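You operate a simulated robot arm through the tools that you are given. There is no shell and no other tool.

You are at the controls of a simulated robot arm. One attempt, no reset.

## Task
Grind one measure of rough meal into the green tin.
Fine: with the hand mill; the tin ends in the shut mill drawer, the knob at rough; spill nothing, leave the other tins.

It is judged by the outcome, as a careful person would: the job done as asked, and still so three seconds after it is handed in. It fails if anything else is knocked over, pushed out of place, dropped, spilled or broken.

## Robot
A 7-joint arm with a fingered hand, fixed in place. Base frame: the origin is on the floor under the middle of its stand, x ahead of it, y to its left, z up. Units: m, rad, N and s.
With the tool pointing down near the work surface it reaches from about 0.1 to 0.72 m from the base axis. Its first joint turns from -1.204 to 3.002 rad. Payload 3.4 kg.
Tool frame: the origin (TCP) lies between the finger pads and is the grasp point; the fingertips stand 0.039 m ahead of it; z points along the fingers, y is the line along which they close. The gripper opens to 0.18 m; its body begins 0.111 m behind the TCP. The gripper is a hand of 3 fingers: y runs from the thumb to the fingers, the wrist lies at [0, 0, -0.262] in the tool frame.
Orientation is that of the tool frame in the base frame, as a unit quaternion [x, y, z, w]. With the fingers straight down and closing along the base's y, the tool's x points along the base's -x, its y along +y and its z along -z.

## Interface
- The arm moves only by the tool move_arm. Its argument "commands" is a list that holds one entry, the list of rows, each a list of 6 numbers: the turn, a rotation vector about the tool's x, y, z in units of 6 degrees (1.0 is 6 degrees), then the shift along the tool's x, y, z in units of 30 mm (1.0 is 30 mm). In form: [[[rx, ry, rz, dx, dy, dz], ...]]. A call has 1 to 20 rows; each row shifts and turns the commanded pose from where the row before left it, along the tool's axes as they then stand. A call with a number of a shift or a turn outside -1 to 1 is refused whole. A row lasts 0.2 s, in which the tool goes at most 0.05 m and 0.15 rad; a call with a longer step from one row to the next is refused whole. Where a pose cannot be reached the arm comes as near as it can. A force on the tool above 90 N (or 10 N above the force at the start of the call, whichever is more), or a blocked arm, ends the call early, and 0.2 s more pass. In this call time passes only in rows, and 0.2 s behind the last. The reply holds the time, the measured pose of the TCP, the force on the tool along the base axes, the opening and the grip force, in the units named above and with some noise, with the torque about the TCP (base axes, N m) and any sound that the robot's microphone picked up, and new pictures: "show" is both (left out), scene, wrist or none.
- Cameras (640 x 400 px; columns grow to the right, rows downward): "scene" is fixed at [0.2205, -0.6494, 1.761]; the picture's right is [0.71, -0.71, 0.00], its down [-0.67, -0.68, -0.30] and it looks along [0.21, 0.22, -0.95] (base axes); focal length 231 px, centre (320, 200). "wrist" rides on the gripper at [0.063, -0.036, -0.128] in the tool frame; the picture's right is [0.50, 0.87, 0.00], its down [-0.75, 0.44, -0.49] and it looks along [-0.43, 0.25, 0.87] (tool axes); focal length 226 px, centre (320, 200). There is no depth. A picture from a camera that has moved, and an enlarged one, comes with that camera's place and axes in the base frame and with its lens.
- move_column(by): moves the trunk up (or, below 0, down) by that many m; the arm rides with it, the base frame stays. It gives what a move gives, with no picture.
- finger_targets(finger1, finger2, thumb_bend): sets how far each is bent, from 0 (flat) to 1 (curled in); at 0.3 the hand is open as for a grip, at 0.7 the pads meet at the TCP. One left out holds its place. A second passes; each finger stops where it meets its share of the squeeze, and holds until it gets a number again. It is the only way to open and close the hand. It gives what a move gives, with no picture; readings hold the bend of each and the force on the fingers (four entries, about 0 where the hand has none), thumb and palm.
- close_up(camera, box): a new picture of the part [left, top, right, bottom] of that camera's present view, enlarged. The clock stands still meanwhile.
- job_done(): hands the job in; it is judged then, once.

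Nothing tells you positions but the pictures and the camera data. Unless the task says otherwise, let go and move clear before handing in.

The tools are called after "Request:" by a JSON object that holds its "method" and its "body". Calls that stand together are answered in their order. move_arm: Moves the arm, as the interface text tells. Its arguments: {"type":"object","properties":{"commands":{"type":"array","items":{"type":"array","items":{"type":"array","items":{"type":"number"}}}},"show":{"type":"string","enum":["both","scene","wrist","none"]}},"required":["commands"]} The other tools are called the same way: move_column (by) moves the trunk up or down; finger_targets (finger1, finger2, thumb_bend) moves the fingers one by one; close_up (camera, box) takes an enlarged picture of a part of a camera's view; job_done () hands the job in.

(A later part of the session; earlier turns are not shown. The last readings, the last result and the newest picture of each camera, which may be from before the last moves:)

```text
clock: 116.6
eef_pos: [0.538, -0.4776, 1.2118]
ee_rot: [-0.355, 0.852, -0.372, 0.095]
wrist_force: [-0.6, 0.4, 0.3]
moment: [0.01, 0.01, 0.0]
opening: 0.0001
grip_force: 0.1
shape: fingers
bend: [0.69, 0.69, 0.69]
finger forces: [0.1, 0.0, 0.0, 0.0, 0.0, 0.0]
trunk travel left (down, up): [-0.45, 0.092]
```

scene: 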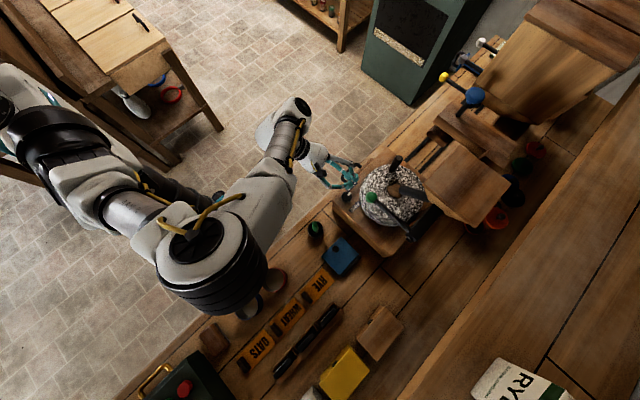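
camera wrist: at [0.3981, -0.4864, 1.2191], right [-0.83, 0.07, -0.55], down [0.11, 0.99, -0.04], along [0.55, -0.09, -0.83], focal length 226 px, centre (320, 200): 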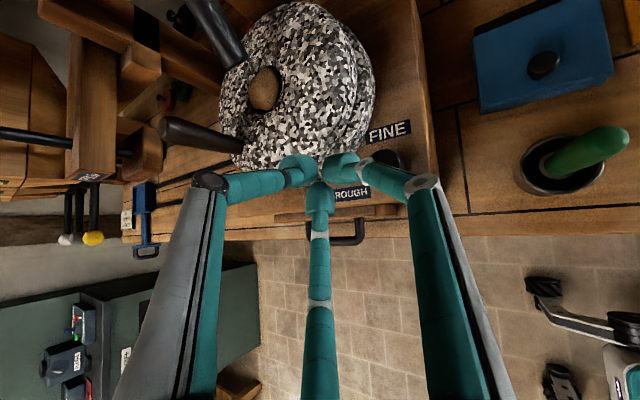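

Request:
{"method": "move_arm", "body": {"commands": [[[0, 0, 0, 0.334, -0.593, 0.638], [0, 0, 0, 0.334, -0.593, 0.638], [0, 0, 0, 0.334, -0.593, 0.638], [0, 0, 0, -0.127, 0.832, 0.839], [0, 0, 0, -0.127, 0.832, 0.839]]], "show": "none"}}

Request:
{"method": "close_up", "body": {"camera": "scene", "box": [345, 130, 455, 240]}}

Request:
{"method": "close_up", "body": {"camera": "wrist", "box": [180, 0, 500, 260]}}

```text
clock: 117.8
eef_pos: [0.5757, -0.5586, 1.1396]
ee_rot: [-0.354, 0.853, -0.373, 0.094]
wrist_force: [0.2, 0.2, 0.3]
moment: [0.01, -0.02, -0.02]
opening: 0.0
grip_force: 0.1
shape: fingers
bend: [0.69, 0.69, 0.69]
finger forces: [0.1, 0.0, 0.1, 0.0, 0.1, 0.0]
trunk travel left (down, up): [-0.45, 0.092]
```

```text
3.64 times, centred on (400, 185) of scene
camera zoom: at [0.2205, -0.6494, 1.761], right [0.71, -0.71, 0.0], down [-0.67, -0.68, -0.3], along [0.21, 0.22, -0.95], focal length 841 px, centre (29, 254)
```

zoom: 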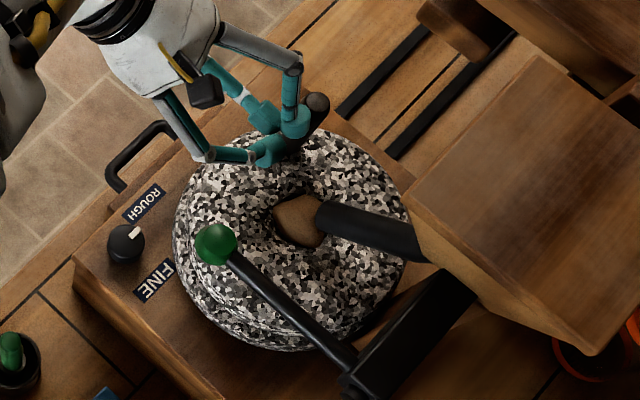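

```text
1.54 times, centred on (340, 130) of wrist
camera zoom: at [0.4952, -0.5445, 1.2628], right [-0.83, 0.07, -0.56], down [0.11, 0.99, -0.04], along [0.55, -0.09, -0.83], focal length 348 px, centre (289, 308)
```

zoom: 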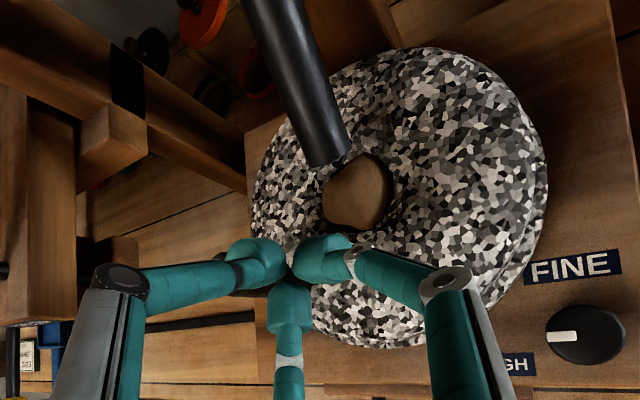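

Request:
{"method": "move_arm", "body": {"commands": [[[0, 0, 0, -0.02, 0.475, 0.33], [0, 0, 0, -0.02, 0.475, 0.33]]], "show": "none"}}

Request:
{"method": "close_up", "body": {"camera": "scene", "box": [365, 130, 425, 190]}}

```text
clock: 118.4
eef_pos: [0.5686, -0.5559, 1.1044]
ee_rot: [-0.354, 0.853, -0.372, 0.094]
wrist_force: [-0.4, -0.9, 0.4]
moment: [-0.02, 0.01, 0.03]
opening: 0.0
grip_force: 0.0
shape: fingers
bend: [0.69, 0.69, 0.69]
finger forces: [0.0, 0.1, 0.0, 0.0, 0.0, 0.0]
trunk travel left (down, up): [-0.45, 0.092]
```

```text
6.67 times, centred on (395, 160) of scene
camera zoom: at [0.2205, -0.6494, 1.761], right [0.71, -0.71, 0.0], down [-0.67, -0.68, -0.3], along [0.21, 0.22, -0.95], focal length 1541 px, centre (-180, 467)
```

zoom: 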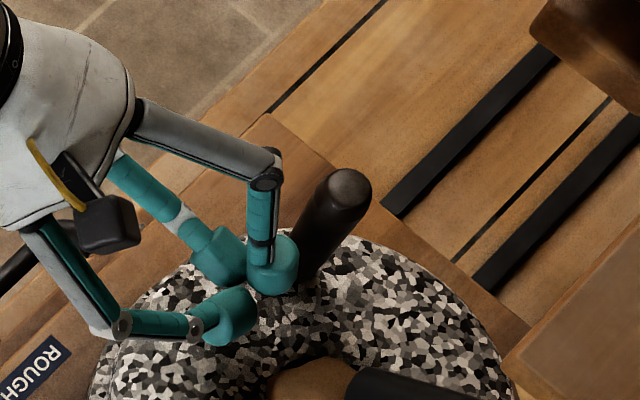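

Request:
{"method": "move_arm", "body": {"commands": [[[0, 0, 0, -0.272, -0.236, 0.193], [0, 0, 0, -0.214, -0.261, 0.227], [0, 0, 0, -0.152, -0.28, 0.255]]], "show": "none"}}

Request:
{"method": "close_up", "body": {"camera": "scene", "box": [345, 130, 435, 220]}}

```text
clock: 119.2
eef_pos: [0.5979, -0.5631, 1.1069]
ee_rot: [-0.353, 0.853, -0.373, 0.093]
wrist_force: [-26.8, 1.0, 7.4]
moment: [-0.07, 0.31, -0.42]
opening: 0.0
grip_force: 14.8
shape: fingers
bend: [0.68, 0.69, 0.73]
finger forces: [0.1, 4.7, 0.0, 0.1, 25.1, 0.0]
trunk travel left (down, up): [-0.45, 0.092]
```

```text
4.44 times, centred on (390, 175) of scene
camera zoom: at [0.2205, -0.6494, 1.761], right [0.71, -0.71, 0.0], down [-0.67, -0.68, -0.3], along [0.21, 0.22, -0.95], focal length 1028 px, centre (9, 311)
```

zoom: 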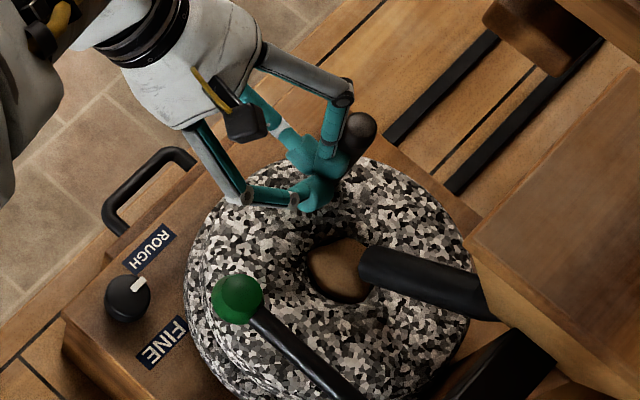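

Request:
{"method": "move_arm", "body": {"commands": [[[0, 0, 0, -0.015, -0.289, 0.284]]], "show": "none"}}

Request:
{"method": "move_arm", "body": {"commands": [[[0, 0, 0, -0.015, -0.289, 0.284]]], "show": "none"}}

Request:
{"method": "close_up", "body": {"camera": "scene", "box": [345, 130, 435, 220]}}

```text
clock: 119.6
eef_pos: [0.6025, -0.5704, 1.1087]
ee_rot: [-0.352, 0.853, -0.374, 0.093]
wrist_force: [-40.2, 8.5, 10.7]
moment: [0.1, 0.74, -0.37]
opening: 0.0
grip_force: 22.4
shape: fingers
bend: [0.69, 0.7, 0.78]
finger forces: [0.1, 11.2, 0.0, 0.0, 33.5, 0.0]
trunk travel left (down, up): [-0.45, 0.092]
```

```text
clock: 120.0
eef_pos: [0.61, -0.5772, 1.1111]
ee_rot: [-0.353, 0.853, -0.374, 0.092]
wrist_force: [-53.6, 15.3, 10.8]
moment: [0.03, 0.0, -0.02]
opening: 0.011
grip_force: 31.1
shape: fingers
bend: [0.69, 0.7, 0.86]
finger forces: [0.1, 15.1, 0.0, 0.0, 48.4, 0.0]
trunk travel left (down, up): [-0.45, 0.092]
```

```text
4.44 times, centred on (390, 175) of scene
camera zoom: at [0.2205, -0.6494, 1.761], right [0.71, -0.71, 0.0], down [-0.67, -0.68, -0.3], along [0.21, 0.22, -0.95], focal length 1028 px, centre (9, 311)
```

zoom: 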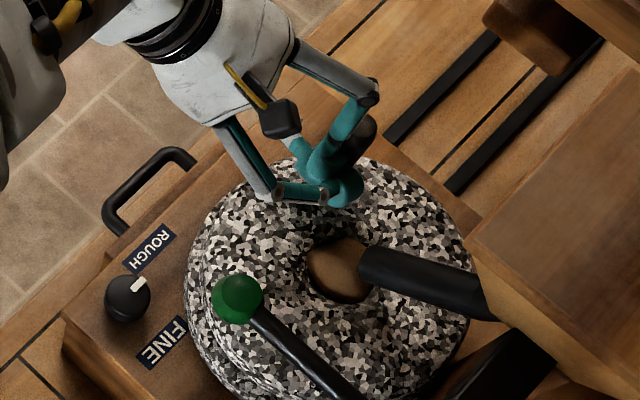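

That is 54 N on the peg and it does not turn this way. I'll back off at once and try the other direction.

Request:
{"method": "move_arm", "body": {"commands": [[[0, 0, 0, 0.015, 0.289, -0.284], [0, 0, 0, 0.015, 0.289, -0.284], [0, 0, 0, 0.152, 0.28, -0.255], [0, 0, 0, 0.214, 0.261, -0.227], [0, 0, 0, 0.272, 0.236, -0.193]]], "show": "none"}}

Request:
{"method": "close_up", "body": {"camera": "scene", "box": [345, 130, 435, 220]}}

Request:
{"method": "close_up", "body": {"camera": "wrist", "box": [180, 0, 500, 260]}}

```text
clock: 121.2
eef_pos: [0.5674, -0.5555, 1.1077]
ee_rot: [-0.355, 0.852, -0.373, 0.095]
wrist_force: [-0.3, -0.2, 0.5]
moment: [-0.02, -0.01, 0.0]
opening: 0.0
grip_force: 0.0
shape: fingers
bend: [0.69, 0.69, 0.69]
finger forces: [0.0, 0.0, 0.0, 0.0, 0.0, 0.0]
trunk travel left (down, up): [-0.45, 0.092]
```

```text
4.44 times, centred on (390, 175) of scene
camera zoom: at [0.2205, -0.6494, 1.761], right [0.71, -0.71, 0.0], down [-0.67, -0.68, -0.3], along [0.21, 0.22, -0.95], focal length 1028 px, centre (9, 311)
```

zoom: 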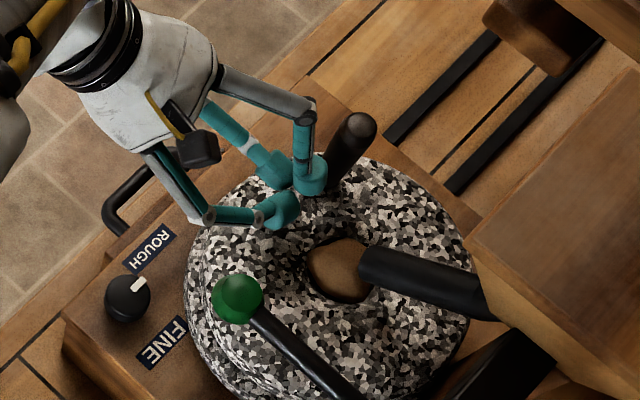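

```text
1.54 times, centred on (340, 130) of wrist
camera zoom: at [0.4862, -0.5426, 1.2298], right [-0.83, 0.07, -0.56], down [0.11, 0.99, -0.04], along [0.55, -0.09, -0.83], focal length 348 px, centre (289, 308)
```

zoom: 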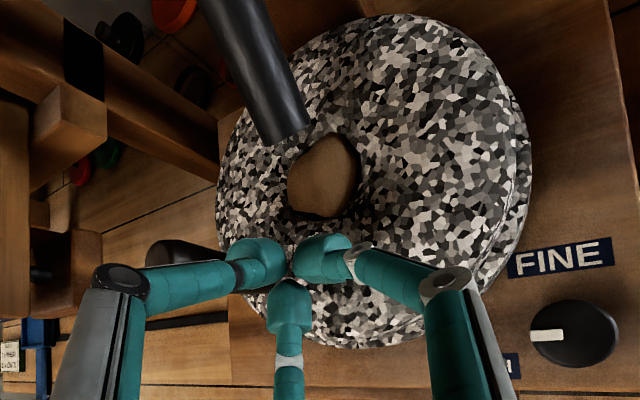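

The stone does not turn clockwise. To turn it the other way I'll take the peg inside the hand (thumb beyond it, fingers on the near side) and carry it round the front. I'll rise, reduce the tilt and open the fingers.

Request:
{"method": "move_arm", "body": {"commands": [[[0, 0, 0, 0.13, -0.875, -0.88], [0, 0, 0, 0.13, -0.875, -0.88], [0, 0, 0, 0.13, -0.875, -0.88], [-0.99, -0.142, 0, 0, 0, 0], [-0.99, -0.142, 0, 0, 0, 0], [-0.99, -0.142, 0, 0, 0, 0]]], "show": "none"}}

Request:
{"method": "finger_targets", "body": {"finger1": 0.46, "finger2": 0.46, "thumb_bend": 0.46}}

Request:
{"method": "move_arm", "body": {"commands": [[[0, 0, 0, 0, 0, 0]]], "show": "both"}}

```text
clock: 122.6
eef_pos: [0.5678, -0.5545, 1.2189]
ee_rot: [-0.374, 0.898, -0.227, 0.056]
wrist_force: [-0.4, 0.3, -0.5]
moment: [0.0, -0.01, 0.0]
opening: 0.0
grip_force: 0.0
shape: fingers
bend: [0.69, 0.69, 0.69]
finger forces: [0.0, 0.0, 0.0, 0.0, 0.0, 0.1]
trunk travel left (down, up): [-0.45, 0.092]
```

```text
clock: 123.6
eef_pos: [0.5684, -0.5535, 1.2189]
ee_rot: [-0.373, 0.897, -0.229, 0.056]
wrist_force: [-0.2, 0.6, -0.7]
moment: [-0.02, 0.0, -0.01]
opening: 0.088
grip_force: 0.0
shape: fingers
bend: [0.46, 0.46, 0.46]
finger forces: [0.1, 0.0, 0.0, 0.0, 0.1, 0.0]
trunk travel left (down, up): [-0.45, 0.092]
```

```text
clock: 124.0
eef_pos: [0.5686, -0.5546, 1.2185]
ee_rot: [-0.373, 0.897, -0.228, 0.057]
wrist_force: [0.2, 0.6, 0.0]
moment: [0.0, 0.02, -0.01]
opening: 0.0879
grip_force: 0.0
shape: fingers
bend: [0.46, 0.46, 0.46]
finger forces: [0.0, 0.0, 0.0, 0.0, 0.0, 0.0]
trunk travel left (down, up): [-0.45, 0.092]
camera wrist: at [0.5116, -0.5741, 1.3531], right [-0.92, 0.19, -0.36], down [0.13, 0.97, 0.19], along [0.38, 0.13, -0.91], focal length 226 px, centre (320, 200)
```

scene: 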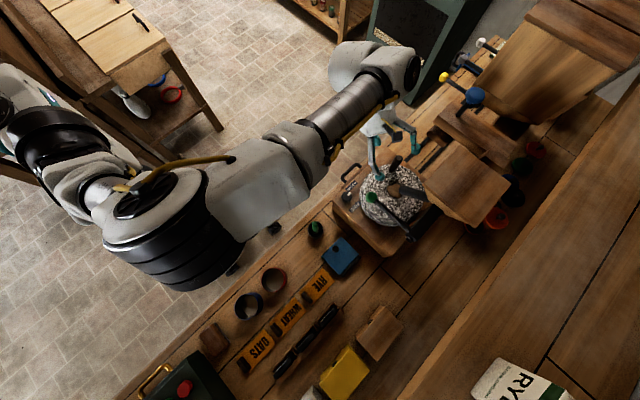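
wrist: 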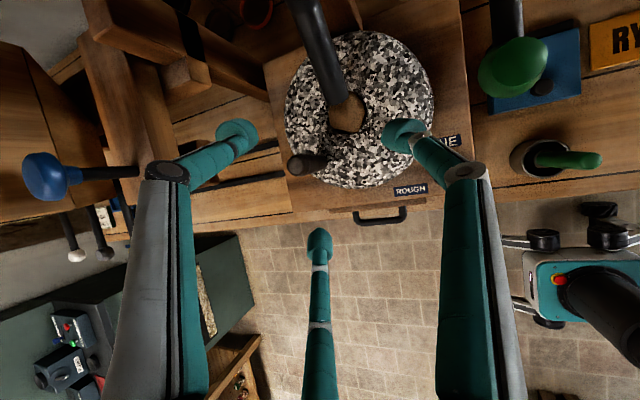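

Request:
{"method": "finger_targets", "body": {"finger1": 0.55, "finger2": 0.48, "thumb_bend": 0.46}}

Request:
{"method": "move_arm", "body": {"commands": [[[0, 0, 0, -0.283, -0.865, 0.418], [0, 0, 0, -0.283, -0.865, 0.418], [0, 0, 0, -0.0585, 0.39, 0.765]]], "show": "none"}}

Request:
{"method": "close_up", "body": {"camera": "scene", "box": [345, 120, 445, 220]}}

Request:
{"method": "close_up", "body": {"camera": "wrist", "box": [160, 40, 480, 280]}}

```text
clock: 125.0
eef_pos: [0.5692, -0.5548, 1.2196]
ee_rot: [-0.373, 0.898, -0.228, 0.056]
wrist_force: [-0.3, -0.2, -0.3]
moment: [0.01, 0.0, 0.03]
opening: 0.0718
grip_force: 0.1
shape: fingers
bend: [0.55, 0.48, 0.46]
finger forces: [0.0, 0.0, 0.1, 0.0, 0.0, 0.0]
trunk travel left (down, up): [-0.45, 0.092]
```

```text
clock: 125.8
eef_pos: [0.622, -0.5846, 1.1933]
ee_rot: [-0.373, 0.898, -0.228, 0.058]
wrist_force: [-0.4, 0.5, 0.5]
moment: [0.01, -0.04, -0.01]
opening: 0.0714
grip_force: 0.0
shape: fingers
bend: [0.55, 0.48, 0.46]
finger forces: [0.1, 0.0, 0.0, 0.0, 0.0, 0.0]
trunk travel left (down, up): [-0.45, 0.092]
```

```text
4.00 times, centred on (395, 170) of scene
camera zoom: at [0.2205, -0.6494, 1.761], right [0.71, -0.71, 0.0], down [-0.67, -0.68, -0.3], along [0.21, 0.22, -0.95], focal length 925 px, centre (20, 320)
```

zoom: 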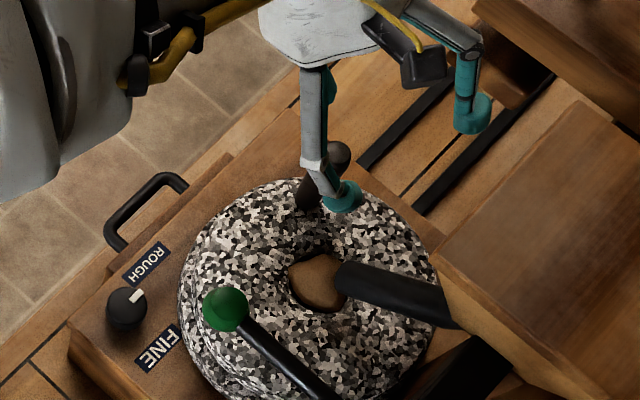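

```text
1.67 times, centred on (320, 160) of wrist
camera zoom: at [0.5651, -0.6041, 1.3282], right [-0.91, 0.19, -0.36], down [0.13, 0.97, 0.19], along [0.38, 0.13, -0.91], focal length 377 px, centre (320, 267)
```

zoom: 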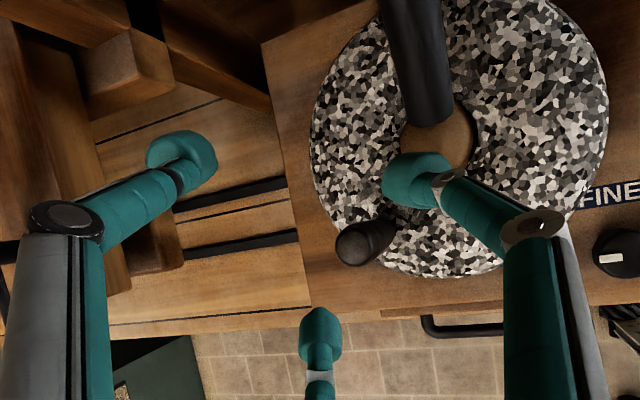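

Request:
{"method": "move_arm", "body": {"commands": [[[0, 0, 0, -0.059, 0.39, 0.77], [0, 0, 0, -0.059, 0.39, 0.77]]], "show": "none"}}

Request:
{"method": "move_arm", "body": {"commands": [[[0, 0, 0, -0.03, 0.2, 0.385], [0, 0, 0, -0.03, 0.2, 0.385]]], "show": "none"}}

Request:
{"method": "close_up", "body": {"camera": "scene", "box": [345, 120, 445, 220]}}

Request:
{"method": "close_up", "body": {"camera": "wrist", "box": [160, 40, 480, 280]}}

```text
clock: 126.4
eef_pos: [0.6232, -0.5834, 1.1395]
ee_rot: [-0.373, 0.898, -0.228, 0.057]
wrist_force: [0.5, -0.2, 0.2]
moment: [-0.04, -0.01, 0.0]
opening: 0.0715
grip_force: 0.0
shape: fingers
bend: [0.55, 0.48, 0.46]
finger forces: [0.1, 0.1, 0.0, 0.1, 0.0, 0.0]
trunk travel left (down, up): [-0.45, 0.092]
```

```text
clock: 127.0
eef_pos: [0.6222, -0.5821, 1.1123]
ee_rot: [-0.372, 0.898, -0.228, 0.056]
wrist_force: [-0.1, 0.1, -0.1]
moment: [-0.04, -0.01, -0.01]
opening: 0.0715
grip_force: 0.0
shape: fingers
bend: [0.55, 0.48, 0.46]
finger forces: [0.0, 0.0, 0.0, 0.1, 0.0, 0.0]
trunk travel left (down, up): [-0.45, 0.092]
```

```text
4.00 times, centred on (395, 170) of scene
camera zoom: at [0.2205, -0.6494, 1.761], right [0.71, -0.71, 0.0], down [-0.67, -0.68, -0.3], along [0.21, 0.22, -0.95], focal length 925 px, centre (20, 320)
```

zoom: 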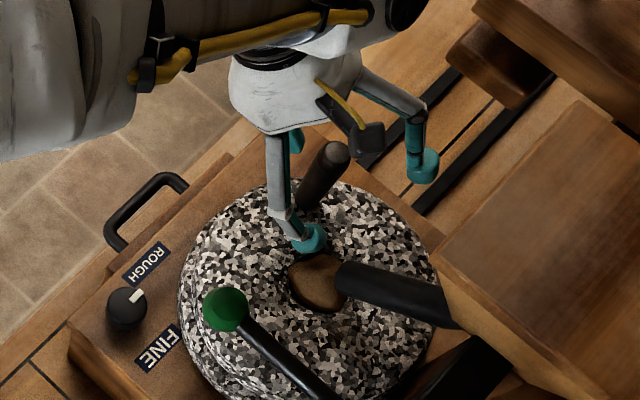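

```text
1.67 times, centred on (320, 160) of wrist
camera zoom: at [0.566, -0.6026, 1.2475], right [-0.91, 0.19, -0.36], down [0.13, 0.97, 0.19], along [0.38, 0.13, -0.91], focal length 377 px, centre (320, 267)
```

zoom: 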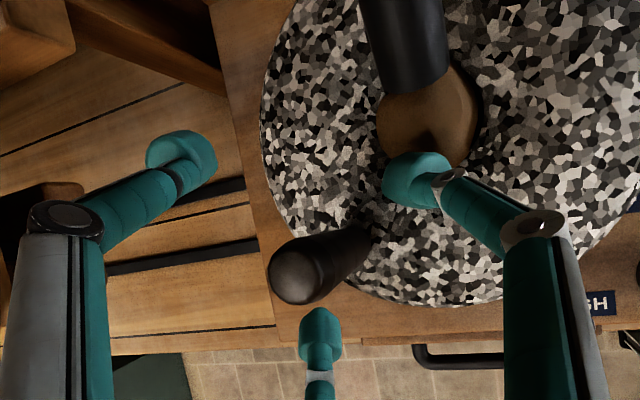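

The peg is inside the hand with no contact on anything else. I'll close the fingers on it.

Request:
{"method": "finger_targets", "body": {"finger1": 0.62, "finger2": 0.62, "thumb_bend": 0.62}}

Request:
{"method": "finger_targets", "body": {"finger1": 0.7, "finger2": 0.7, "thumb_bend": 0.7}}

Request:
{"method": "close_up", "body": {"camera": "wrist", "box": [160, 40, 480, 280]}}

Request:
{"method": "close_up", "body": {"camera": "scene", "box": [345, 120, 445, 220]}}

```text
clock: 128.0
eef_pos: [0.623, -0.5834, 1.113]
ee_rot: [-0.373, 0.898, -0.228, 0.057]
wrist_force: [0.1, 0.5, 0.6]
moment: [0.05, -0.02, 0.0]
opening: 0.0263
grip_force: 0.2
shape: fingers
bend: [0.62, 0.61, 0.62]
finger forces: [0.0, 0.9, 0.0, 0.0, 0.1, 0.0]
trunk travel left (down, up): [-0.45, 0.092]
```

```text
clock: 129.0
eef_pos: [0.6237, -0.582, 1.1129]
ee_rot: [-0.373, 0.898, -0.228, 0.057]
wrist_force: [1.7, 5.1, -2.5]
moment: [0.19, -0.06, 0.04]
opening: 0.0
grip_force: 3.4
shape: fingers
bend: [0.68, 0.63, 0.7]
finger forces: [1.2, 5.4, 0.1, 0.1, 0.1, 0.0]
trunk travel left (down, up): [-0.45, 0.092]
```

```text
1.67 times, centred on (320, 160) of wrist
camera zoom: at [0.5666, -0.6019, 1.2476], right [-0.92, 0.19, -0.36], down [0.13, 0.97, 0.19], along [0.38, 0.13, -0.91], focal length 377 px, centre (320, 267)
```

zoom: 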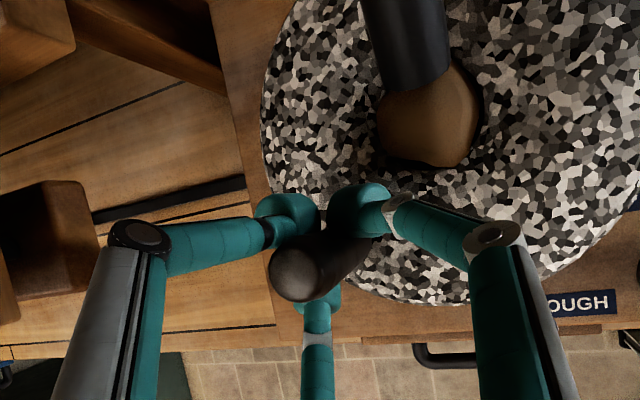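

```text
4.00 times, centred on (395, 170) of scene
camera zoom: at [0.2205, -0.6494, 1.761], right [0.71, -0.71, 0.0], down [-0.67, -0.68, -0.3], along [0.21, 0.22, -0.95], focal length 925 px, centre (20, 320)
```

zoom: 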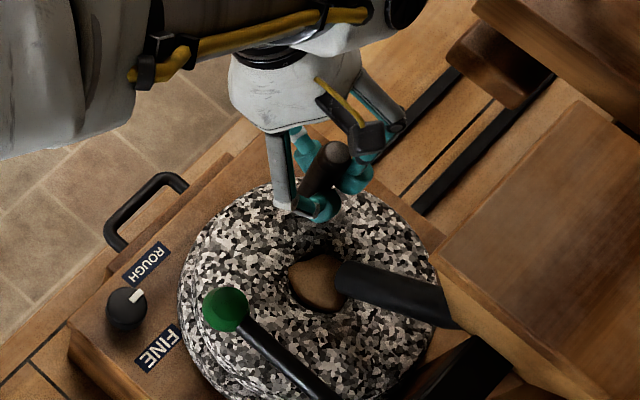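

Request:
{"method": "move_arm", "body": {"commands": [[[0, 0, 0, 0.014, 0.187, -0.094], [0, 0, 0, 0.033, 0.188, -0.093]]], "show": "none"}}

Request:
{"method": "move_arm", "body": {"commands": [[[0, 0, 0, 0.052, 0.184, -0.089], [0, 0, 0, 0.07, 0.18, -0.086]]], "show": "none"}}

Request:
{"method": "close_up", "body": {"camera": "scene", "box": [345, 120, 445, 220]}}

```text
clock: 129.6
eef_pos: [0.6127, -0.5744, 1.1133]
ee_rot: [-0.373, 0.898, -0.228, 0.057]
wrist_force: [3.1, 4.0, -4.3]
moment: [0.16, -0.12, 0.1]
opening: 0.0001
grip_force: 4.0
shape: fingers
bend: [0.69, 0.63, 0.7]
finger forces: [2.0, 6.3, 0.0, 0.0, 0.4, 0.1]
trunk travel left (down, up): [-0.45, 0.092]
```

```text
clock: 130.2
eef_pos: [0.6003, -0.5684, 1.1142]
ee_rot: [-0.373, 0.898, -0.227, 0.058]
wrist_force: [1.8, 4.1, -4.7]
moment: [0.21, -0.04, 0.1]
opening: 0.0002
grip_force: 4.6
shape: fingers
bend: [0.69, 0.62, 0.7]
finger forces: [2.1, 6.8, 0.0, 0.0, 0.5, 0.1]
trunk travel left (down, up): [-0.45, 0.092]
```

```text
4.00 times, centred on (395, 170) of scene
camera zoom: at [0.2205, -0.6494, 1.761], right [0.71, -0.71, 0.0], down [-0.67, -0.68, -0.3], along [0.21, 0.22, -0.95], focal length 925 px, centre (20, 320)
```

zoom: 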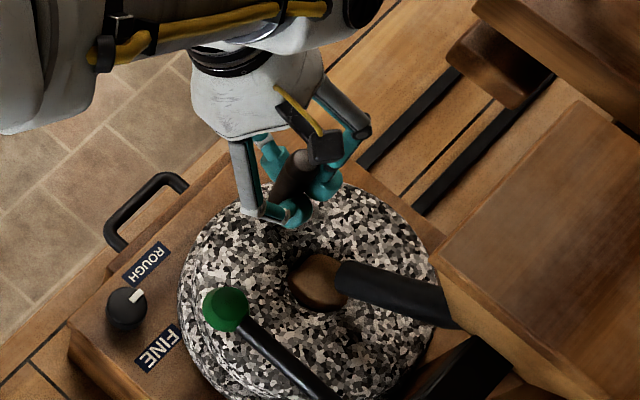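

The stone turns easily counter-clockwise, so it works one way only. I'll carry the peg on along its circle and watch the grain in the eye.

Request:
{"method": "move_arm", "body": {"commands": [[[0, 0, 0, 0.147, 0.274, -0.127], [0, 0, 0, 0.184, 0.253, -0.115], [0, 0, 0, 0.221, 0.229, -0.099], [0, 0, 0, 0.254, 0.2, -0.082], [0, 0, 0, 0.282, 0.167, -0.063]]], "show": "none"}}

Request:
{"method": "close_up", "body": {"camera": "scene", "box": [345, 130, 445, 230]}}

```text
clock: 131.4
eef_pos: [0.5492, -0.5672, 1.1164]
ee_rot: [-0.373, 0.898, -0.228, 0.057]
wrist_force: [0.4, 3.8, -2.2]
moment: [0.28, 0.03, 0.15]
opening: 0.0003
grip_force: 6.9
shape: fingers
bend: [0.69, 0.64, 0.69]
finger forces: [4.5, 8.0, 0.0, 0.0, 0.9, 0.0]
trunk travel left (down, up): [-0.45, 0.092]
```

```text
4.00 times, centred on (395, 180) of scene
camera zoom: at [0.2205, -0.6494, 1.761], right [0.71, -0.71, 0.0], down [-0.67, -0.68, -0.3], along [0.21, 0.22, -0.95], focal length 925 px, centre (20, 280)
```

zoom: 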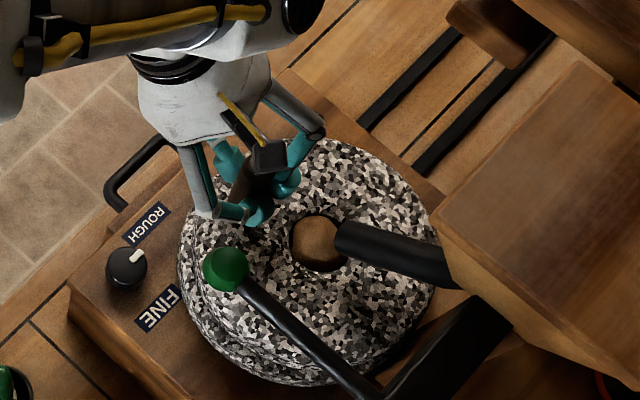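

Request:
{"method": "move_arm", "body": {"commands": [[[0, 0, 0, 0.304, 0.134, -0.045], [0, 0, 0, 0.321, 0.094, -0.023], [0, 0, 0, 0.329, 0.052, 0.0]]], "show": "none"}}

Request:
{"method": "close_up", "body": {"camera": "scene", "box": [345, 130, 445, 230]}}

Request:
{"method": "close_up", "body": {"camera": "wrist", "box": [160, 0, 520, 280]}}

```text
clock: 132.2
eef_pos: [0.5253, -0.5822, 1.1151]
ee_rot: [-0.372, 0.898, -0.227, 0.058]
wrist_force: [7.1, 1.6, -1.5]
moment: [0.07, -0.24, 0.06]
opening: 0.0001
grip_force: 4.8
shape: fingers
bend: [0.69, 0.65, 0.7]
finger forces: [1.6, 6.8, 0.1, 0.0, 1.2, 0.0]
trunk travel left (down, up): [-0.45, 0.092]
```

```text
4.00 times, centred on (395, 180) of scene
camera zoom: at [0.2205, -0.6494, 1.761], right [0.71, -0.71, 0.0], down [-0.67, -0.68, -0.3], along [0.21, 0.22, -0.95], focal length 925 px, centre (20, 280)
```

zoom: 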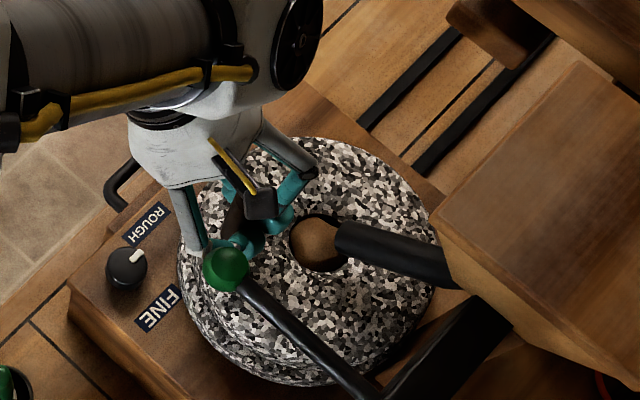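

```text
1.43 times, centred on (340, 140) of wrist
camera zoom: at [0.4687, -0.6016, 1.2493], right [-0.92, 0.19, -0.36], down [0.12, 0.97, 0.19], along [0.38, 0.13, -0.91], focal length 323 px, centre (291, 286)
```

zoom: 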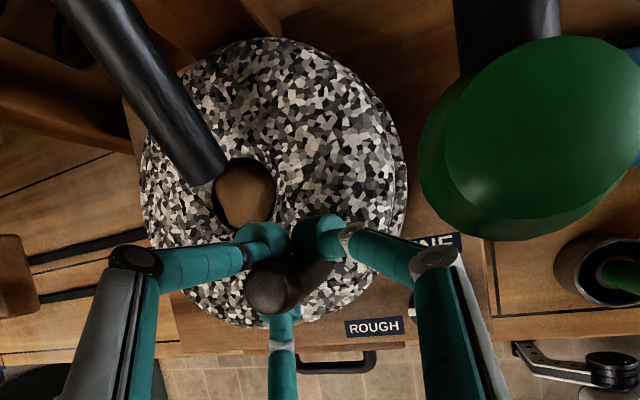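

The grain in the eye is visibly sinking after about a quarter turn, so this is grinding. The lever blocks the hand further left, so I'll let go of the peg here and rise, keeping the left finger still because it is near the lever ball.

Request:
{"method": "finger_targets", "body": {"finger2": 0.54, "thumb_bend": 0.56}}

Request:
{"method": "move_arm", "body": {"commands": [[[0, 0, 0, 0.03, -0.2, -0.385], [0, 0, 0, 0.059, -0.39, -0.77], [0, 0, 0, 0.059, -0.39, -0.77], [0, 0, 0, 0.059, -0.39, -0.77]]], "show": "both"}}

Request:
{"method": "close_up", "body": {"camera": "scene", "box": [345, 130, 445, 230]}}

```text
clock: 133.2
eef_pos: [0.5244, -0.5825, 1.1139]
ee_rot: [-0.373, 0.898, -0.227, 0.057]
wrist_force: [-1.1, -0.3, 0.2]
moment: [-0.06, 0.06, 0.0]
opening: 0.0259
grip_force: 0.1
shape: fingers
bend: [0.69, 0.54, 0.56]
finger forces: [1.0, 0.0, 0.0, 0.0, 0.0, 0.0]
trunk travel left (down, up): [-0.45, 0.092]
```

```text
clock: 134.2
eef_pos: [0.5248, -0.5795, 1.2061]
ee_rot: [-0.373, 0.898, -0.227, 0.057]
wrist_force: [0.0, 0.2, -0.4]
moment: [-0.01, 0.01, 0.0]
opening: 0.0258
grip_force: 0.1
shape: fingers
bend: [0.7, 0.54, 0.56]
finger forces: [0.0, 0.0, 0.0, 0.0, 0.1, 0.1]
trunk travel left (down, up): [-0.45, 0.092]
camera wrist: at [0.4688, -0.5988, 1.3408], right [-0.91, 0.19, -0.36], down [0.13, 0.97, 0.19], along [0.38, 0.13, -0.91], focal length 226 px, centre (320, 200)
```

scene: 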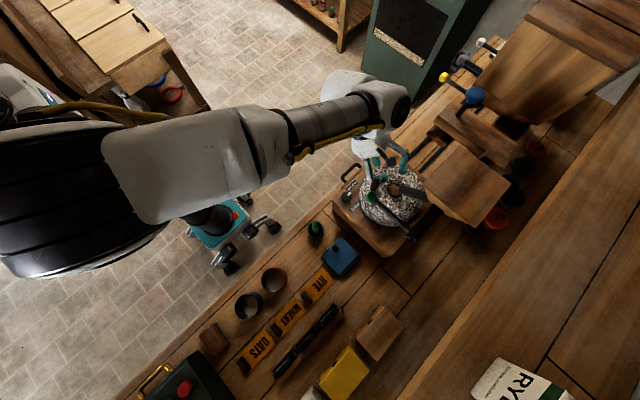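
wrist: 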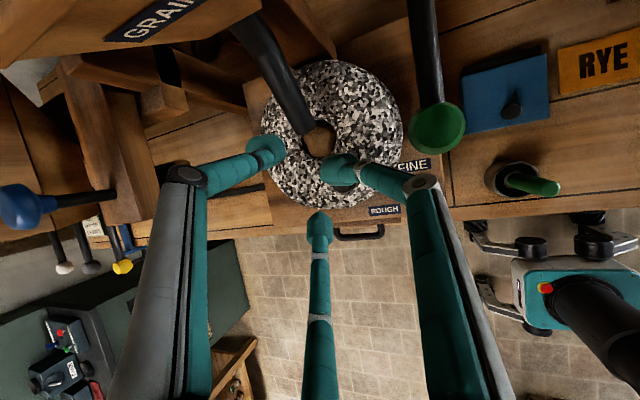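

```text
4.00 times, centred on (395, 180) of scene
camera zoom: at [0.2205, -0.6494, 1.761], right [0.71, -0.71, 0.0], down [-0.67, -0.68, -0.3], along [0.21, 0.22, -0.95], focal length 925 px, centre (20, 280)
```

zoom: 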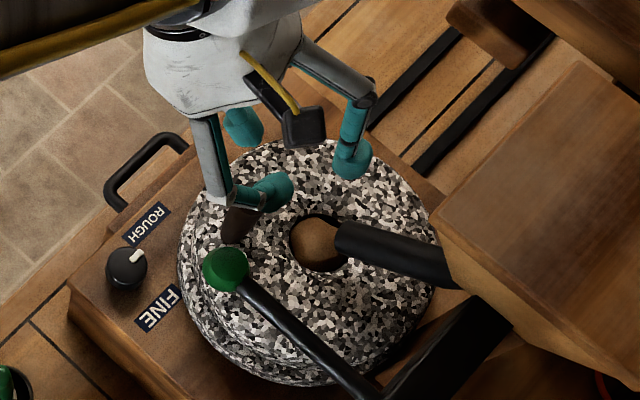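

Request:
{"method": "close_up", "body": {"camera": "scene", "box": [375, 160, 425, 210]}}

Request:
{"method": "close_up", "body": {"camera": "wrist", "box": [240, 50, 420, 210]}}

```text
8.00 times, centred on (400, 185) of scene
camera zoom: at [0.2205, -0.6494, 1.761], right [0.71, -0.71, 0.0], down [-0.67, -0.68, -0.3], along [0.21, 0.22, -0.95], focal length 1850 px, centre (-320, 320)
```

zoom: 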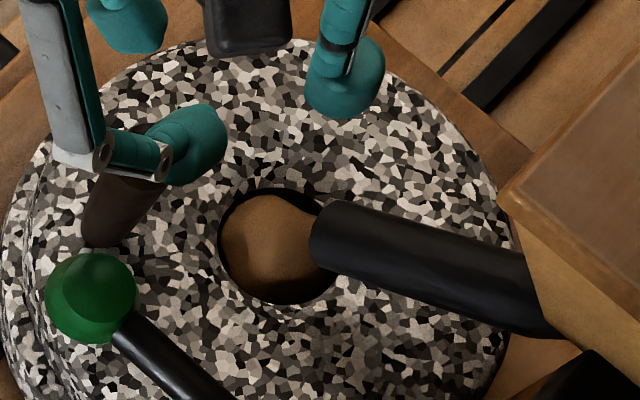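

```text
2.50 times, centred on (330, 130) of wrist
camera zoom: at [0.4688, -0.5988, 1.3408], right [-0.91, 0.19, -0.36], down [0.13, 0.97, 0.19], along [0.38, 0.13, -0.91], focal length 565 px, centre (295, 375)
```

zoom: 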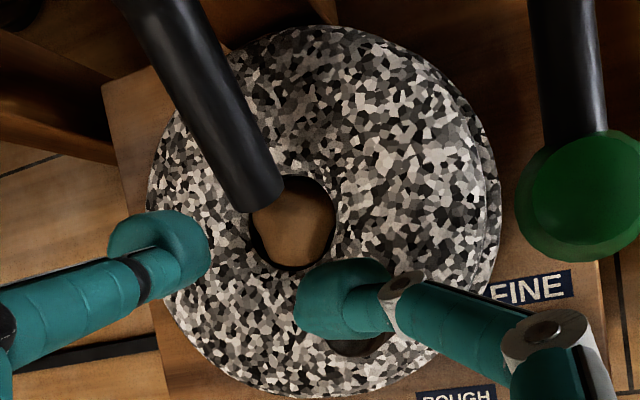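

The measure in the eye is already smaller. Now I'll use friction on the rim in the right direction, dragging the front of the stone toward -x. I'll close the fingers and go to the front rim.

Request:
{"method": "finger_targets", "body": {"finger1": 0.69, "finger2": 0.69, "thumb_bend": 0.69}}

Request:
{"method": "move_arm", "body": {"commands": [[[0, 0, 0, -0.864, 0.13, -0.13], [0, 0, 0, -0.864, 0.13, -0.13], [0, 0, 0, -0.864, 0.13, -0.13], [0, 0, 0, -0.864, 0.13, -0.13], [0, 0, 0, -0.864, 0.13, -0.13]]], "show": "none"}}

Request:
{"method": "move_arm", "body": {"commands": [[[0, 0, 0, -0.066, 0.44, 0.864], [0, 0, 0, -0.066, 0.44, 0.864], [0, 0, 0, -0.066, 0.44, 0.864], [0, 0, 0, -0.066, 0.44, 0.864], [0, 0, 0, -0.066, 0.44, 0.864]]], "show": "none"}}

Request:
{"method": "close_up", "body": {"camera": "scene", "box": [345, 110, 445, 210]}}

```text
clock: 135.2
eef_pos: [0.5251, -0.5793, 1.205]
ee_rot: [-0.373, 0.898, -0.228, 0.057]
wrist_force: [-0.1, 0.2, 0.1]
moment: [0.0, -0.02, 0.02]
opening: 0.0002
grip_force: 0.1
shape: fingers
bend: [0.69, 0.69, 0.69]
finger forces: [0.1, 0.0, 0.1, 0.1, 0.0, 0.1]
trunk travel left (down, up): [-0.45, 0.092]
```

```text
clock: 136.4
eef_pos: [0.5992, -0.4694, 1.2036]
ee_rot: [-0.372, 0.898, -0.228, 0.056]
wrist_force: [0.7, -0.1, 0.6]
moment: [-0.02, 0.06, -0.03]
opening: 0.0
grip_force: 0.1
shape: fingers
bend: [0.69, 0.69, 0.69]
finger forces: [0.1, 0.0, 0.1, 0.1, 0.0, 0.0]
trunk travel left (down, up): [-0.45, 0.092]
```

```text
clock: 137.6
eef_pos: [0.5972, -0.4719, 1.0594]
ee_rot: [-0.373, 0.898, -0.229, 0.057]
wrist_force: [-0.1, 0.4, -0.5]
moment: [0.01, 0.0, 0.03]
opening: 0.0
grip_force: 0.0
shape: fingers
bend: [0.69, 0.69, 0.69]
finger forces: [0.1, 0.0, 0.1, 0.1, 0.1, 0.1]
trunk travel left (down, up): [-0.45, 0.092]
```

```text
4.00 times, centred on (395, 160) of scene
camera zoom: at [0.2205, -0.6494, 1.761], right [0.71, -0.71, 0.0], down [-0.67, -0.68, -0.3], along [0.21, 0.22, -0.95], focal length 925 px, centre (20, 360)
```

zoom: 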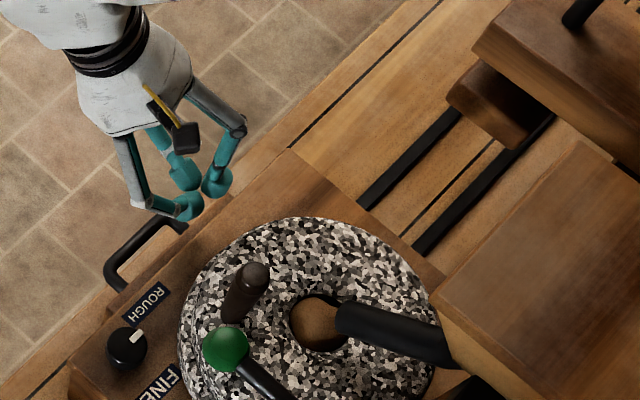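

Request:
{"method": "move_arm", "body": {"commands": [[[0, 0, 0, 0.18, -0.46, 0.25], [0, 0, 0, 0.347, -0.309, 0.183], [0, 0, 0, 0.093, -0.082, 0.049]]], "show": "none"}}

Request:
{"method": "move_arm", "body": {"commands": [[[0, 0, 0, 0.093, -0.082, 0.049]]], "show": "none"}}

Request:
{"method": "move_arm", "body": {"commands": [[[0, 0, 0, 0.093, -0.082, 0.049]]], "show": "none"}}

```text
clock: 138.4
eef_pos: [0.6067, -0.506, 1.059]
ee_rot: [-0.373, 0.898, -0.228, 0.057]
wrist_force: [-0.4, -0.3, 0.1]
moment: [-0.02, 0.01, -0.01]
opening: 0.0
grip_force: 0.1
shape: fingers
bend: [0.69, 0.69, 0.69]
finger forces: [0.0, 0.0, 0.0, 0.0, 0.1, 0.0]
trunk travel left (down, up): [-0.45, 0.092]
```

```text
clock: 138.8
eef_pos: [0.6074, -0.5097, 1.0598]
ee_rot: [-0.373, 0.897, -0.228, 0.057]
wrist_force: [-0.4, 0.2, 0.3]
moment: [0.04, 0.01, 0.0]
opening: 0.0
grip_force: 0.1
shape: fingers
bend: [0.69, 0.69, 0.69]
finger forces: [0.1, 0.1, 0.0, 0.0, 0.0, 0.0]
trunk travel left (down, up): [-0.45, 0.092]
```

```text
clock: 139.2
eef_pos: [0.6074, -0.5139, 1.0595]
ee_rot: [-0.373, 0.898, -0.228, 0.057]
wrist_force: [0.1, -0.5, 0.4]
moment: [0.0, 0.0, 0.03]
opening: 0.0002
grip_force: 0.1
shape: fingers
bend: [0.69, 0.69, 0.69]
finger forces: [0.1, 0.0, 0.0, 0.0, 0.0, 0.1]
trunk travel left (down, up): [-0.45, 0.092]
```

Request:
{"method": "move_arm", "body": {"commands": [[[0, 0, 0, 0.116, -0.103, 0.061]]], "show": "none"}}

Request:
{"method": "move_arm", "body": {"commands": [[[0, 0, 0, 0.116, -0.103, 0.061]]], "show": "none"}}

Request:
{"method": "move_arm", "body": {"commands": [[[0, 0, 0, 0.116, -0.103, 0.061]]], "show": "none"}}

```text
clock: 139.6
eef_pos: [0.6065, -0.5188, 1.0604]
ee_rot: [-0.373, 0.898, -0.228, 0.058]
wrist_force: [0.3, 0.2, 1.1]
moment: [-0.05, -0.01, -0.02]
opening: 0.0
grip_force: 0.0
shape: fingers
bend: [0.69, 0.69, 0.69]
finger forces: [0.1, 0.0, 0.1, 0.1, 0.0, 0.1]
trunk travel left (down, up): [-0.45, 0.092]
```

```text
clock: 140.0
eef_pos: [0.6062, -0.5231, 1.0606]
ee_rot: [-0.373, 0.898, -0.228, 0.056]
wrist_force: [1.0, 1.5, -0.4]
moment: [0.06, 0.01, -0.03]
opening: 0.0
grip_force: 0.8
shape: fingers
bend: [0.7, 0.69, 0.69]
finger forces: [1.5, 0.1, 0.0, 0.0, 0.0, 0.0]
trunk travel left (down, up): [-0.45, 0.092]
```

```text
clock: 140.4
eef_pos: [0.6053, -0.5266, 1.0607]
ee_rot: [-0.373, 0.898, -0.228, 0.057]
wrist_force: [1.6, 6.3, 1.0]
moment: [0.17, -0.04, 0.05]
opening: 0.0001
grip_force: 3.2
shape: fingers
bend: [0.7, 0.69, 0.69]
finger forces: [4.6, 0.0, 0.0, 0.1, 1.9, 0.0]
trunk travel left (down, up): [-0.45, 0.092]
```

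Request:
{"method": "move_arm", "body": {"commands": [[[0, 0, 0, 0.116, -0.103, 0.061], [0, 0, 0, 0.201, 0.256, -0.114], [0, 0, 0, 0.201, 0.256, -0.114], [0, 0, 0, 0.247, 0.223, -0.094], [0, 0, 0, 0.247, 0.223, -0.094]]], "show": "none"}}

Request:
{"method": "close_up", "body": {"camera": "scene", "box": [345, 130, 445, 230]}}

```text
clock: 141.6
eef_pos: [0.565, -0.5244, 1.0629]
ee_rot: [-0.374, 0.897, -0.228, 0.059]
wrist_force: [4.4, 28.0, 5.4]
moment: [0.5, -0.15, 0.36]
opening: 0.0
grip_force: 13.6
shape: fingers
bend: [0.68, 0.68, 0.73]
finger forces: [0.1, 0.0, 0.0, 0.0, 27.5, 0.0]
trunk travel left (down, up): [-0.45, 0.092]
```

```text
4.00 times, centred on (395, 180) of scene
camera zoom: at [0.2205, -0.6494, 1.761], right [0.71, -0.71, 0.0], down [-0.67, -0.68, -0.3], along [0.21, 0.22, -0.95], focal length 925 px, centre (20, 280)
```

zoom: 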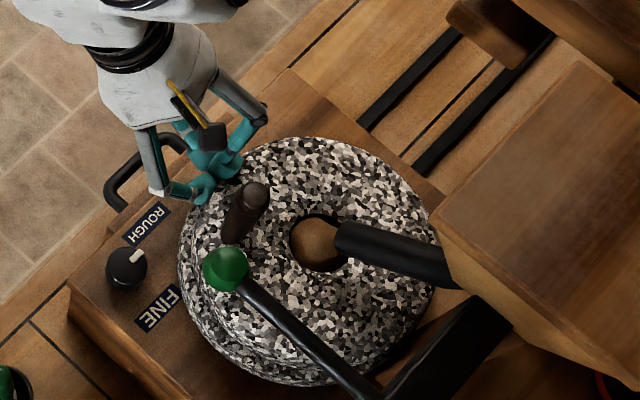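

The rim slips even at 28 N, so I'll try pressing on top of the stone, where I can press harder along the finger axis. First I'll back off the rim and place the fingertips over the top front.

Request:
{"method": "move_arm", "body": {"commands": [[[0, 0, 0, -0.278, 0.247, -0.146], [0, 0, 0, -0.139, 0.124, -0.073], [0, 0, 0, 0.057, -0.377, -0.74], [0, 0, 0, 0.057, -0.377, -0.74], [0, 0, 0, 0.198, -0.92, 0.482], [0, 0, 0, 0.198, -0.92, 0.482]]], "show": "none"}}

Request:
{"method": "close_up", "body": {"camera": "scene", "box": [345, 130, 445, 230]}}

```text
clock: 143.0
eef_pos: [0.6008, -0.572, 1.1066]
ee_rot: [-0.373, 0.898, -0.226, 0.058]
wrist_force: [1.8, 0.6, 0.0]
moment: [-0.01, 0.01, -0.04]
opening: 0.0
grip_force: 1.1
shape: fingers
bend: [0.69, 0.69, 0.69]
finger forces: [2.0, 0.0, 0.0, 0.0, 0.1, 0.0]
trunk travel left (down, up): [-0.45, 0.092]
```

```text
4.00 times, centred on (395, 180) of scene
camera zoom: at [0.2205, -0.6494, 1.761], right [0.71, -0.71, 0.0], down [-0.67, -0.68, -0.3], along [0.21, 0.22, -0.95], focal length 925 px, centre (20, 280)
```

zoom: 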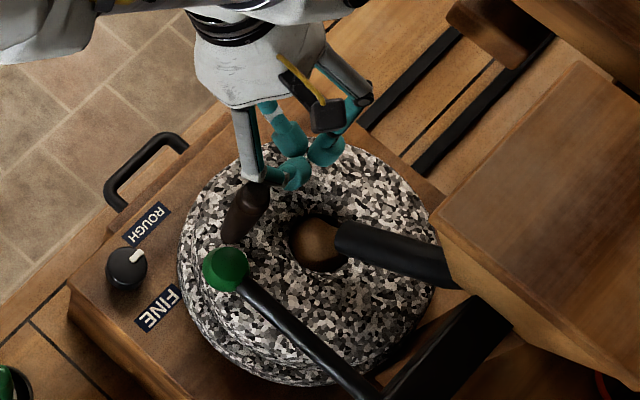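

One finger just brushed the peg, in the permitted direction. A better tool is a single finger: I'll keep the thumb extended as a slim pusher, curl the other two away, and work with the hand behind it. First I'll rise and re-orient the hand.

Request:
{"method": "move_arm", "body": {"commands": [[[0, 0, 0, 0.12, -0.77, -0.88], [0, 0, 0, 0.12, -0.77, -0.88], [0, 0, 0, 0.059, -0.39, -0.77], [0, 0, 0, 0.059, -0.39, -0.77], [0, 0, 0, 0.059, -0.39, -0.77], [0, 0, 0, 0.059, -0.39, -0.77]]], "show": "none"}}

Request:
{"method": "move_arm", "body": {"commands": [[[-0.99, -0.142, 0, 0, 0, 0], [-0.99, -0.142, 0, 0, 0, 0], [-0.99, -0.142, 0, 0, 0, 0], [-0.99, -0.142, 0, 0, 0, 0], [-0.58, -0.083, 0, 0, 0, 0]]], "show": "none"}}

```text
clock: 144.4
eef_pos: [0.6091, -0.5768, 1.2846]
ee_rot: [-0.373, 0.897, -0.229, 0.057]
wrist_force: [-0.3, 0.1, 0.3]
moment: [-0.01, 0.03, -0.01]
opening: 0.0001
grip_force: 0.1
shape: fingers
bend: [0.69, 0.69, 0.69]
finger forces: [0.0, 0.1, 0.0, 0.1, 0.1, 0.1]
trunk travel left (down, up): [-0.45, 0.092]
```

```text
clock: 145.6
eef_pos: [0.6113, -0.5792, 1.2822]
ee_rot: [-0.383, 0.924, 0.004, -0.002]
wrist_force: [1.4, 0.6, 0.2]
moment: [-0.02, 0.0, 0.0]
opening: 0.0
grip_force: 0.2
shape: fingers
bend: [0.69, 0.69, 0.69]
finger forces: [0.0, 0.1, 0.0, 0.0, 0.0, 0.0]
trunk travel left (down, up): [-0.45, 0.092]
```

Request:
{"method": "move_arm", "body": {"commands": [[[0, 0, 1, 0, 0, 0], [0, 0, 1, 0, 0, 0], [0, 0, 1, 0, 0, 0], [0, 0, 1, 0, 0, 0], [0, 0, 1, 0, 0, 0], [0, 0, 1, 0, 0, 0], [0, 0, 1, 0, 0, 0], [0, 0, 0.5, 0, 0, 0]]], "show": "none"}}

Request:
{"method": "finger_targets", "body": {"finger1": 1.0, "finger2": 1.0, "thumb_bend": 0.42}}

Request:
{"method": "move_arm", "body": {"commands": [[[0.8, 0, 0, 0, 0, 0], [0.8, 0, 0, 0, 0, 0], [0.8, 0, 0, 0, 0, 0]]], "show": "both"}}

```text
clock: 147.4
eef_pos: [0.6112, -0.5804, 1.2829]
ee_rot: [-0.001, 1.0, 0.001, -0.004]
wrist_force: [-0.7, -0.2, -0.2]
moment: [0.05, 0.01, -0.03]
opening: 0.0
grip_force: 0.1
shape: fingers
bend: [0.69, 0.69, 0.69]
finger forces: [0.0, 0.0, 0.0, 0.0, 0.1, 0.0]
trunk travel left (down, up): [-0.45, 0.092]
```

```text
clock: 148.4
eef_pos: [0.6117, -0.5794, 1.2825]
ee_rot: [-0.001, 1.0, 0.001, -0.003]
wrist_force: [-0.1, 0.1, 0.8]
moment: [-0.02, 0.01, 0.0]
opening: 0.0485
grip_force: 0.0
shape: fingers
bend: [0.74, 0.74, 0.42]
finger forces: [0.1, 0.0, 0.0, 0.0, 0.0, 0.0]
trunk travel left (down, up): [-0.45, 0.092]
```

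```text
clock: 149.2
eef_pos: [0.613, -0.5782, 1.2825]
ee_rot: [0.0, 0.992, -0.125, -0.004]
wrist_force: [0.6, -0.5, 0.2]
moment: [0.01, 0.01, 0.01]
opening: 0.0481
grip_force: 0.1
shape: fingers
bend: [0.74, 0.74, 0.42]
finger forces: [0.1, 0.1, 0.0, 0.0, 0.1, 0.0]
trunk travel left (down, up): [-0.45, 0.092]
camera wrist: at [0.5493, -0.5818, 1.4156], right [-0.5, 0.84, -0.21], down [0.76, 0.54, 0.36], along [0.42, 0.02, -0.91], focal length 226 px, centre (320, 200)
```

scene: 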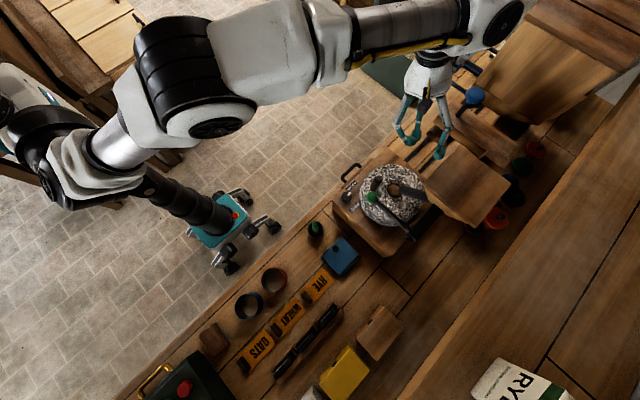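
wrist: 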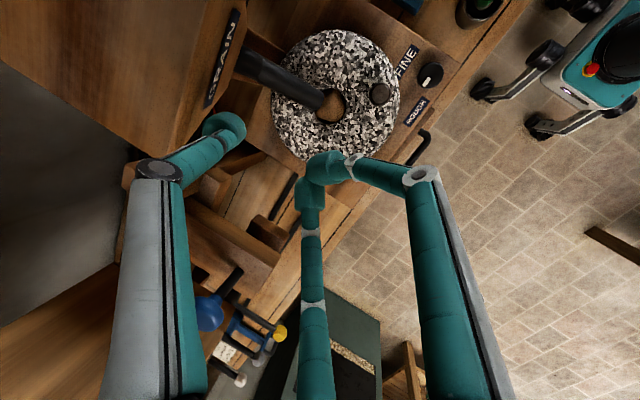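

Request:
{"method": "move_arm", "body": {"commands": [[[0, 0, 0, 0.386, 0.816, -0.209], [0, 0, 0, 0.386, 0.816, -0.209], [0, 0, 0, 0.386, 0.816, -0.209], [0, 0, 0, 0.386, 0.816, -0.209], [0, 0, 0, 0, 0.232, 0.905], [0, 0, 0, 0, 0.232, 0.905], [0, 0, 0, 0, 0.232, 0.905], [0, 0, 0, 0, 0.232, 0.905]]], "show": "none"}}

Request:
{"method": "close_up", "body": {"camera": "wrist", "box": [120, 0, 440, 240]}}

Request:
{"method": "close_up", "body": {"camera": "scene", "box": [345, 130, 445, 230]}}

```text
clock: 151.0
eef_pos: [0.564, -0.4773, 1.1682]
ee_rot: [-0.001, 0.992, -0.124, -0.003]
wrist_force: [-0.3, 0.8, -0.1]
moment: [-0.04, 0.02, 0.02]
opening: 0.0482
grip_force: 0.1
shape: fingers
bend: [0.74, 0.74, 0.42]
finger forces: [0.0, 0.0, 0.0, 0.0, 0.1, 0.1]
trunk travel left (down, up): [-0.45, 0.092]
```

```text
1.67 times, centred on (280, 120) of wrist
camera zoom: at [0.5024, -0.4815, 1.3022], right [-0.5, 0.84, -0.21], down [0.76, 0.54, 0.36], along [0.42, 0.03, -0.91], focal length 377 px, centre (387, 333)
```

zoom: 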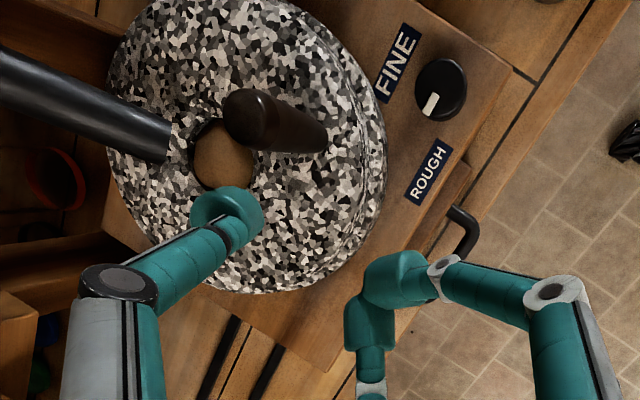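

```text
4.00 times, centred on (395, 180) of scene
camera zoom: at [0.2205, -0.6494, 1.761], right [0.71, -0.71, 0.0], down [-0.67, -0.68, -0.3], along [0.21, 0.22, -0.95], focal length 925 px, centre (20, 280)
```

zoom: 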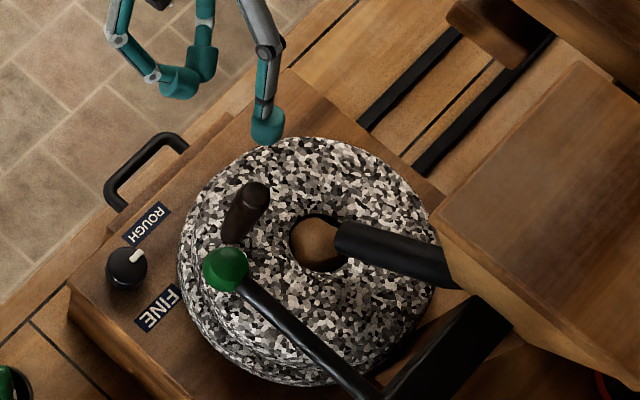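

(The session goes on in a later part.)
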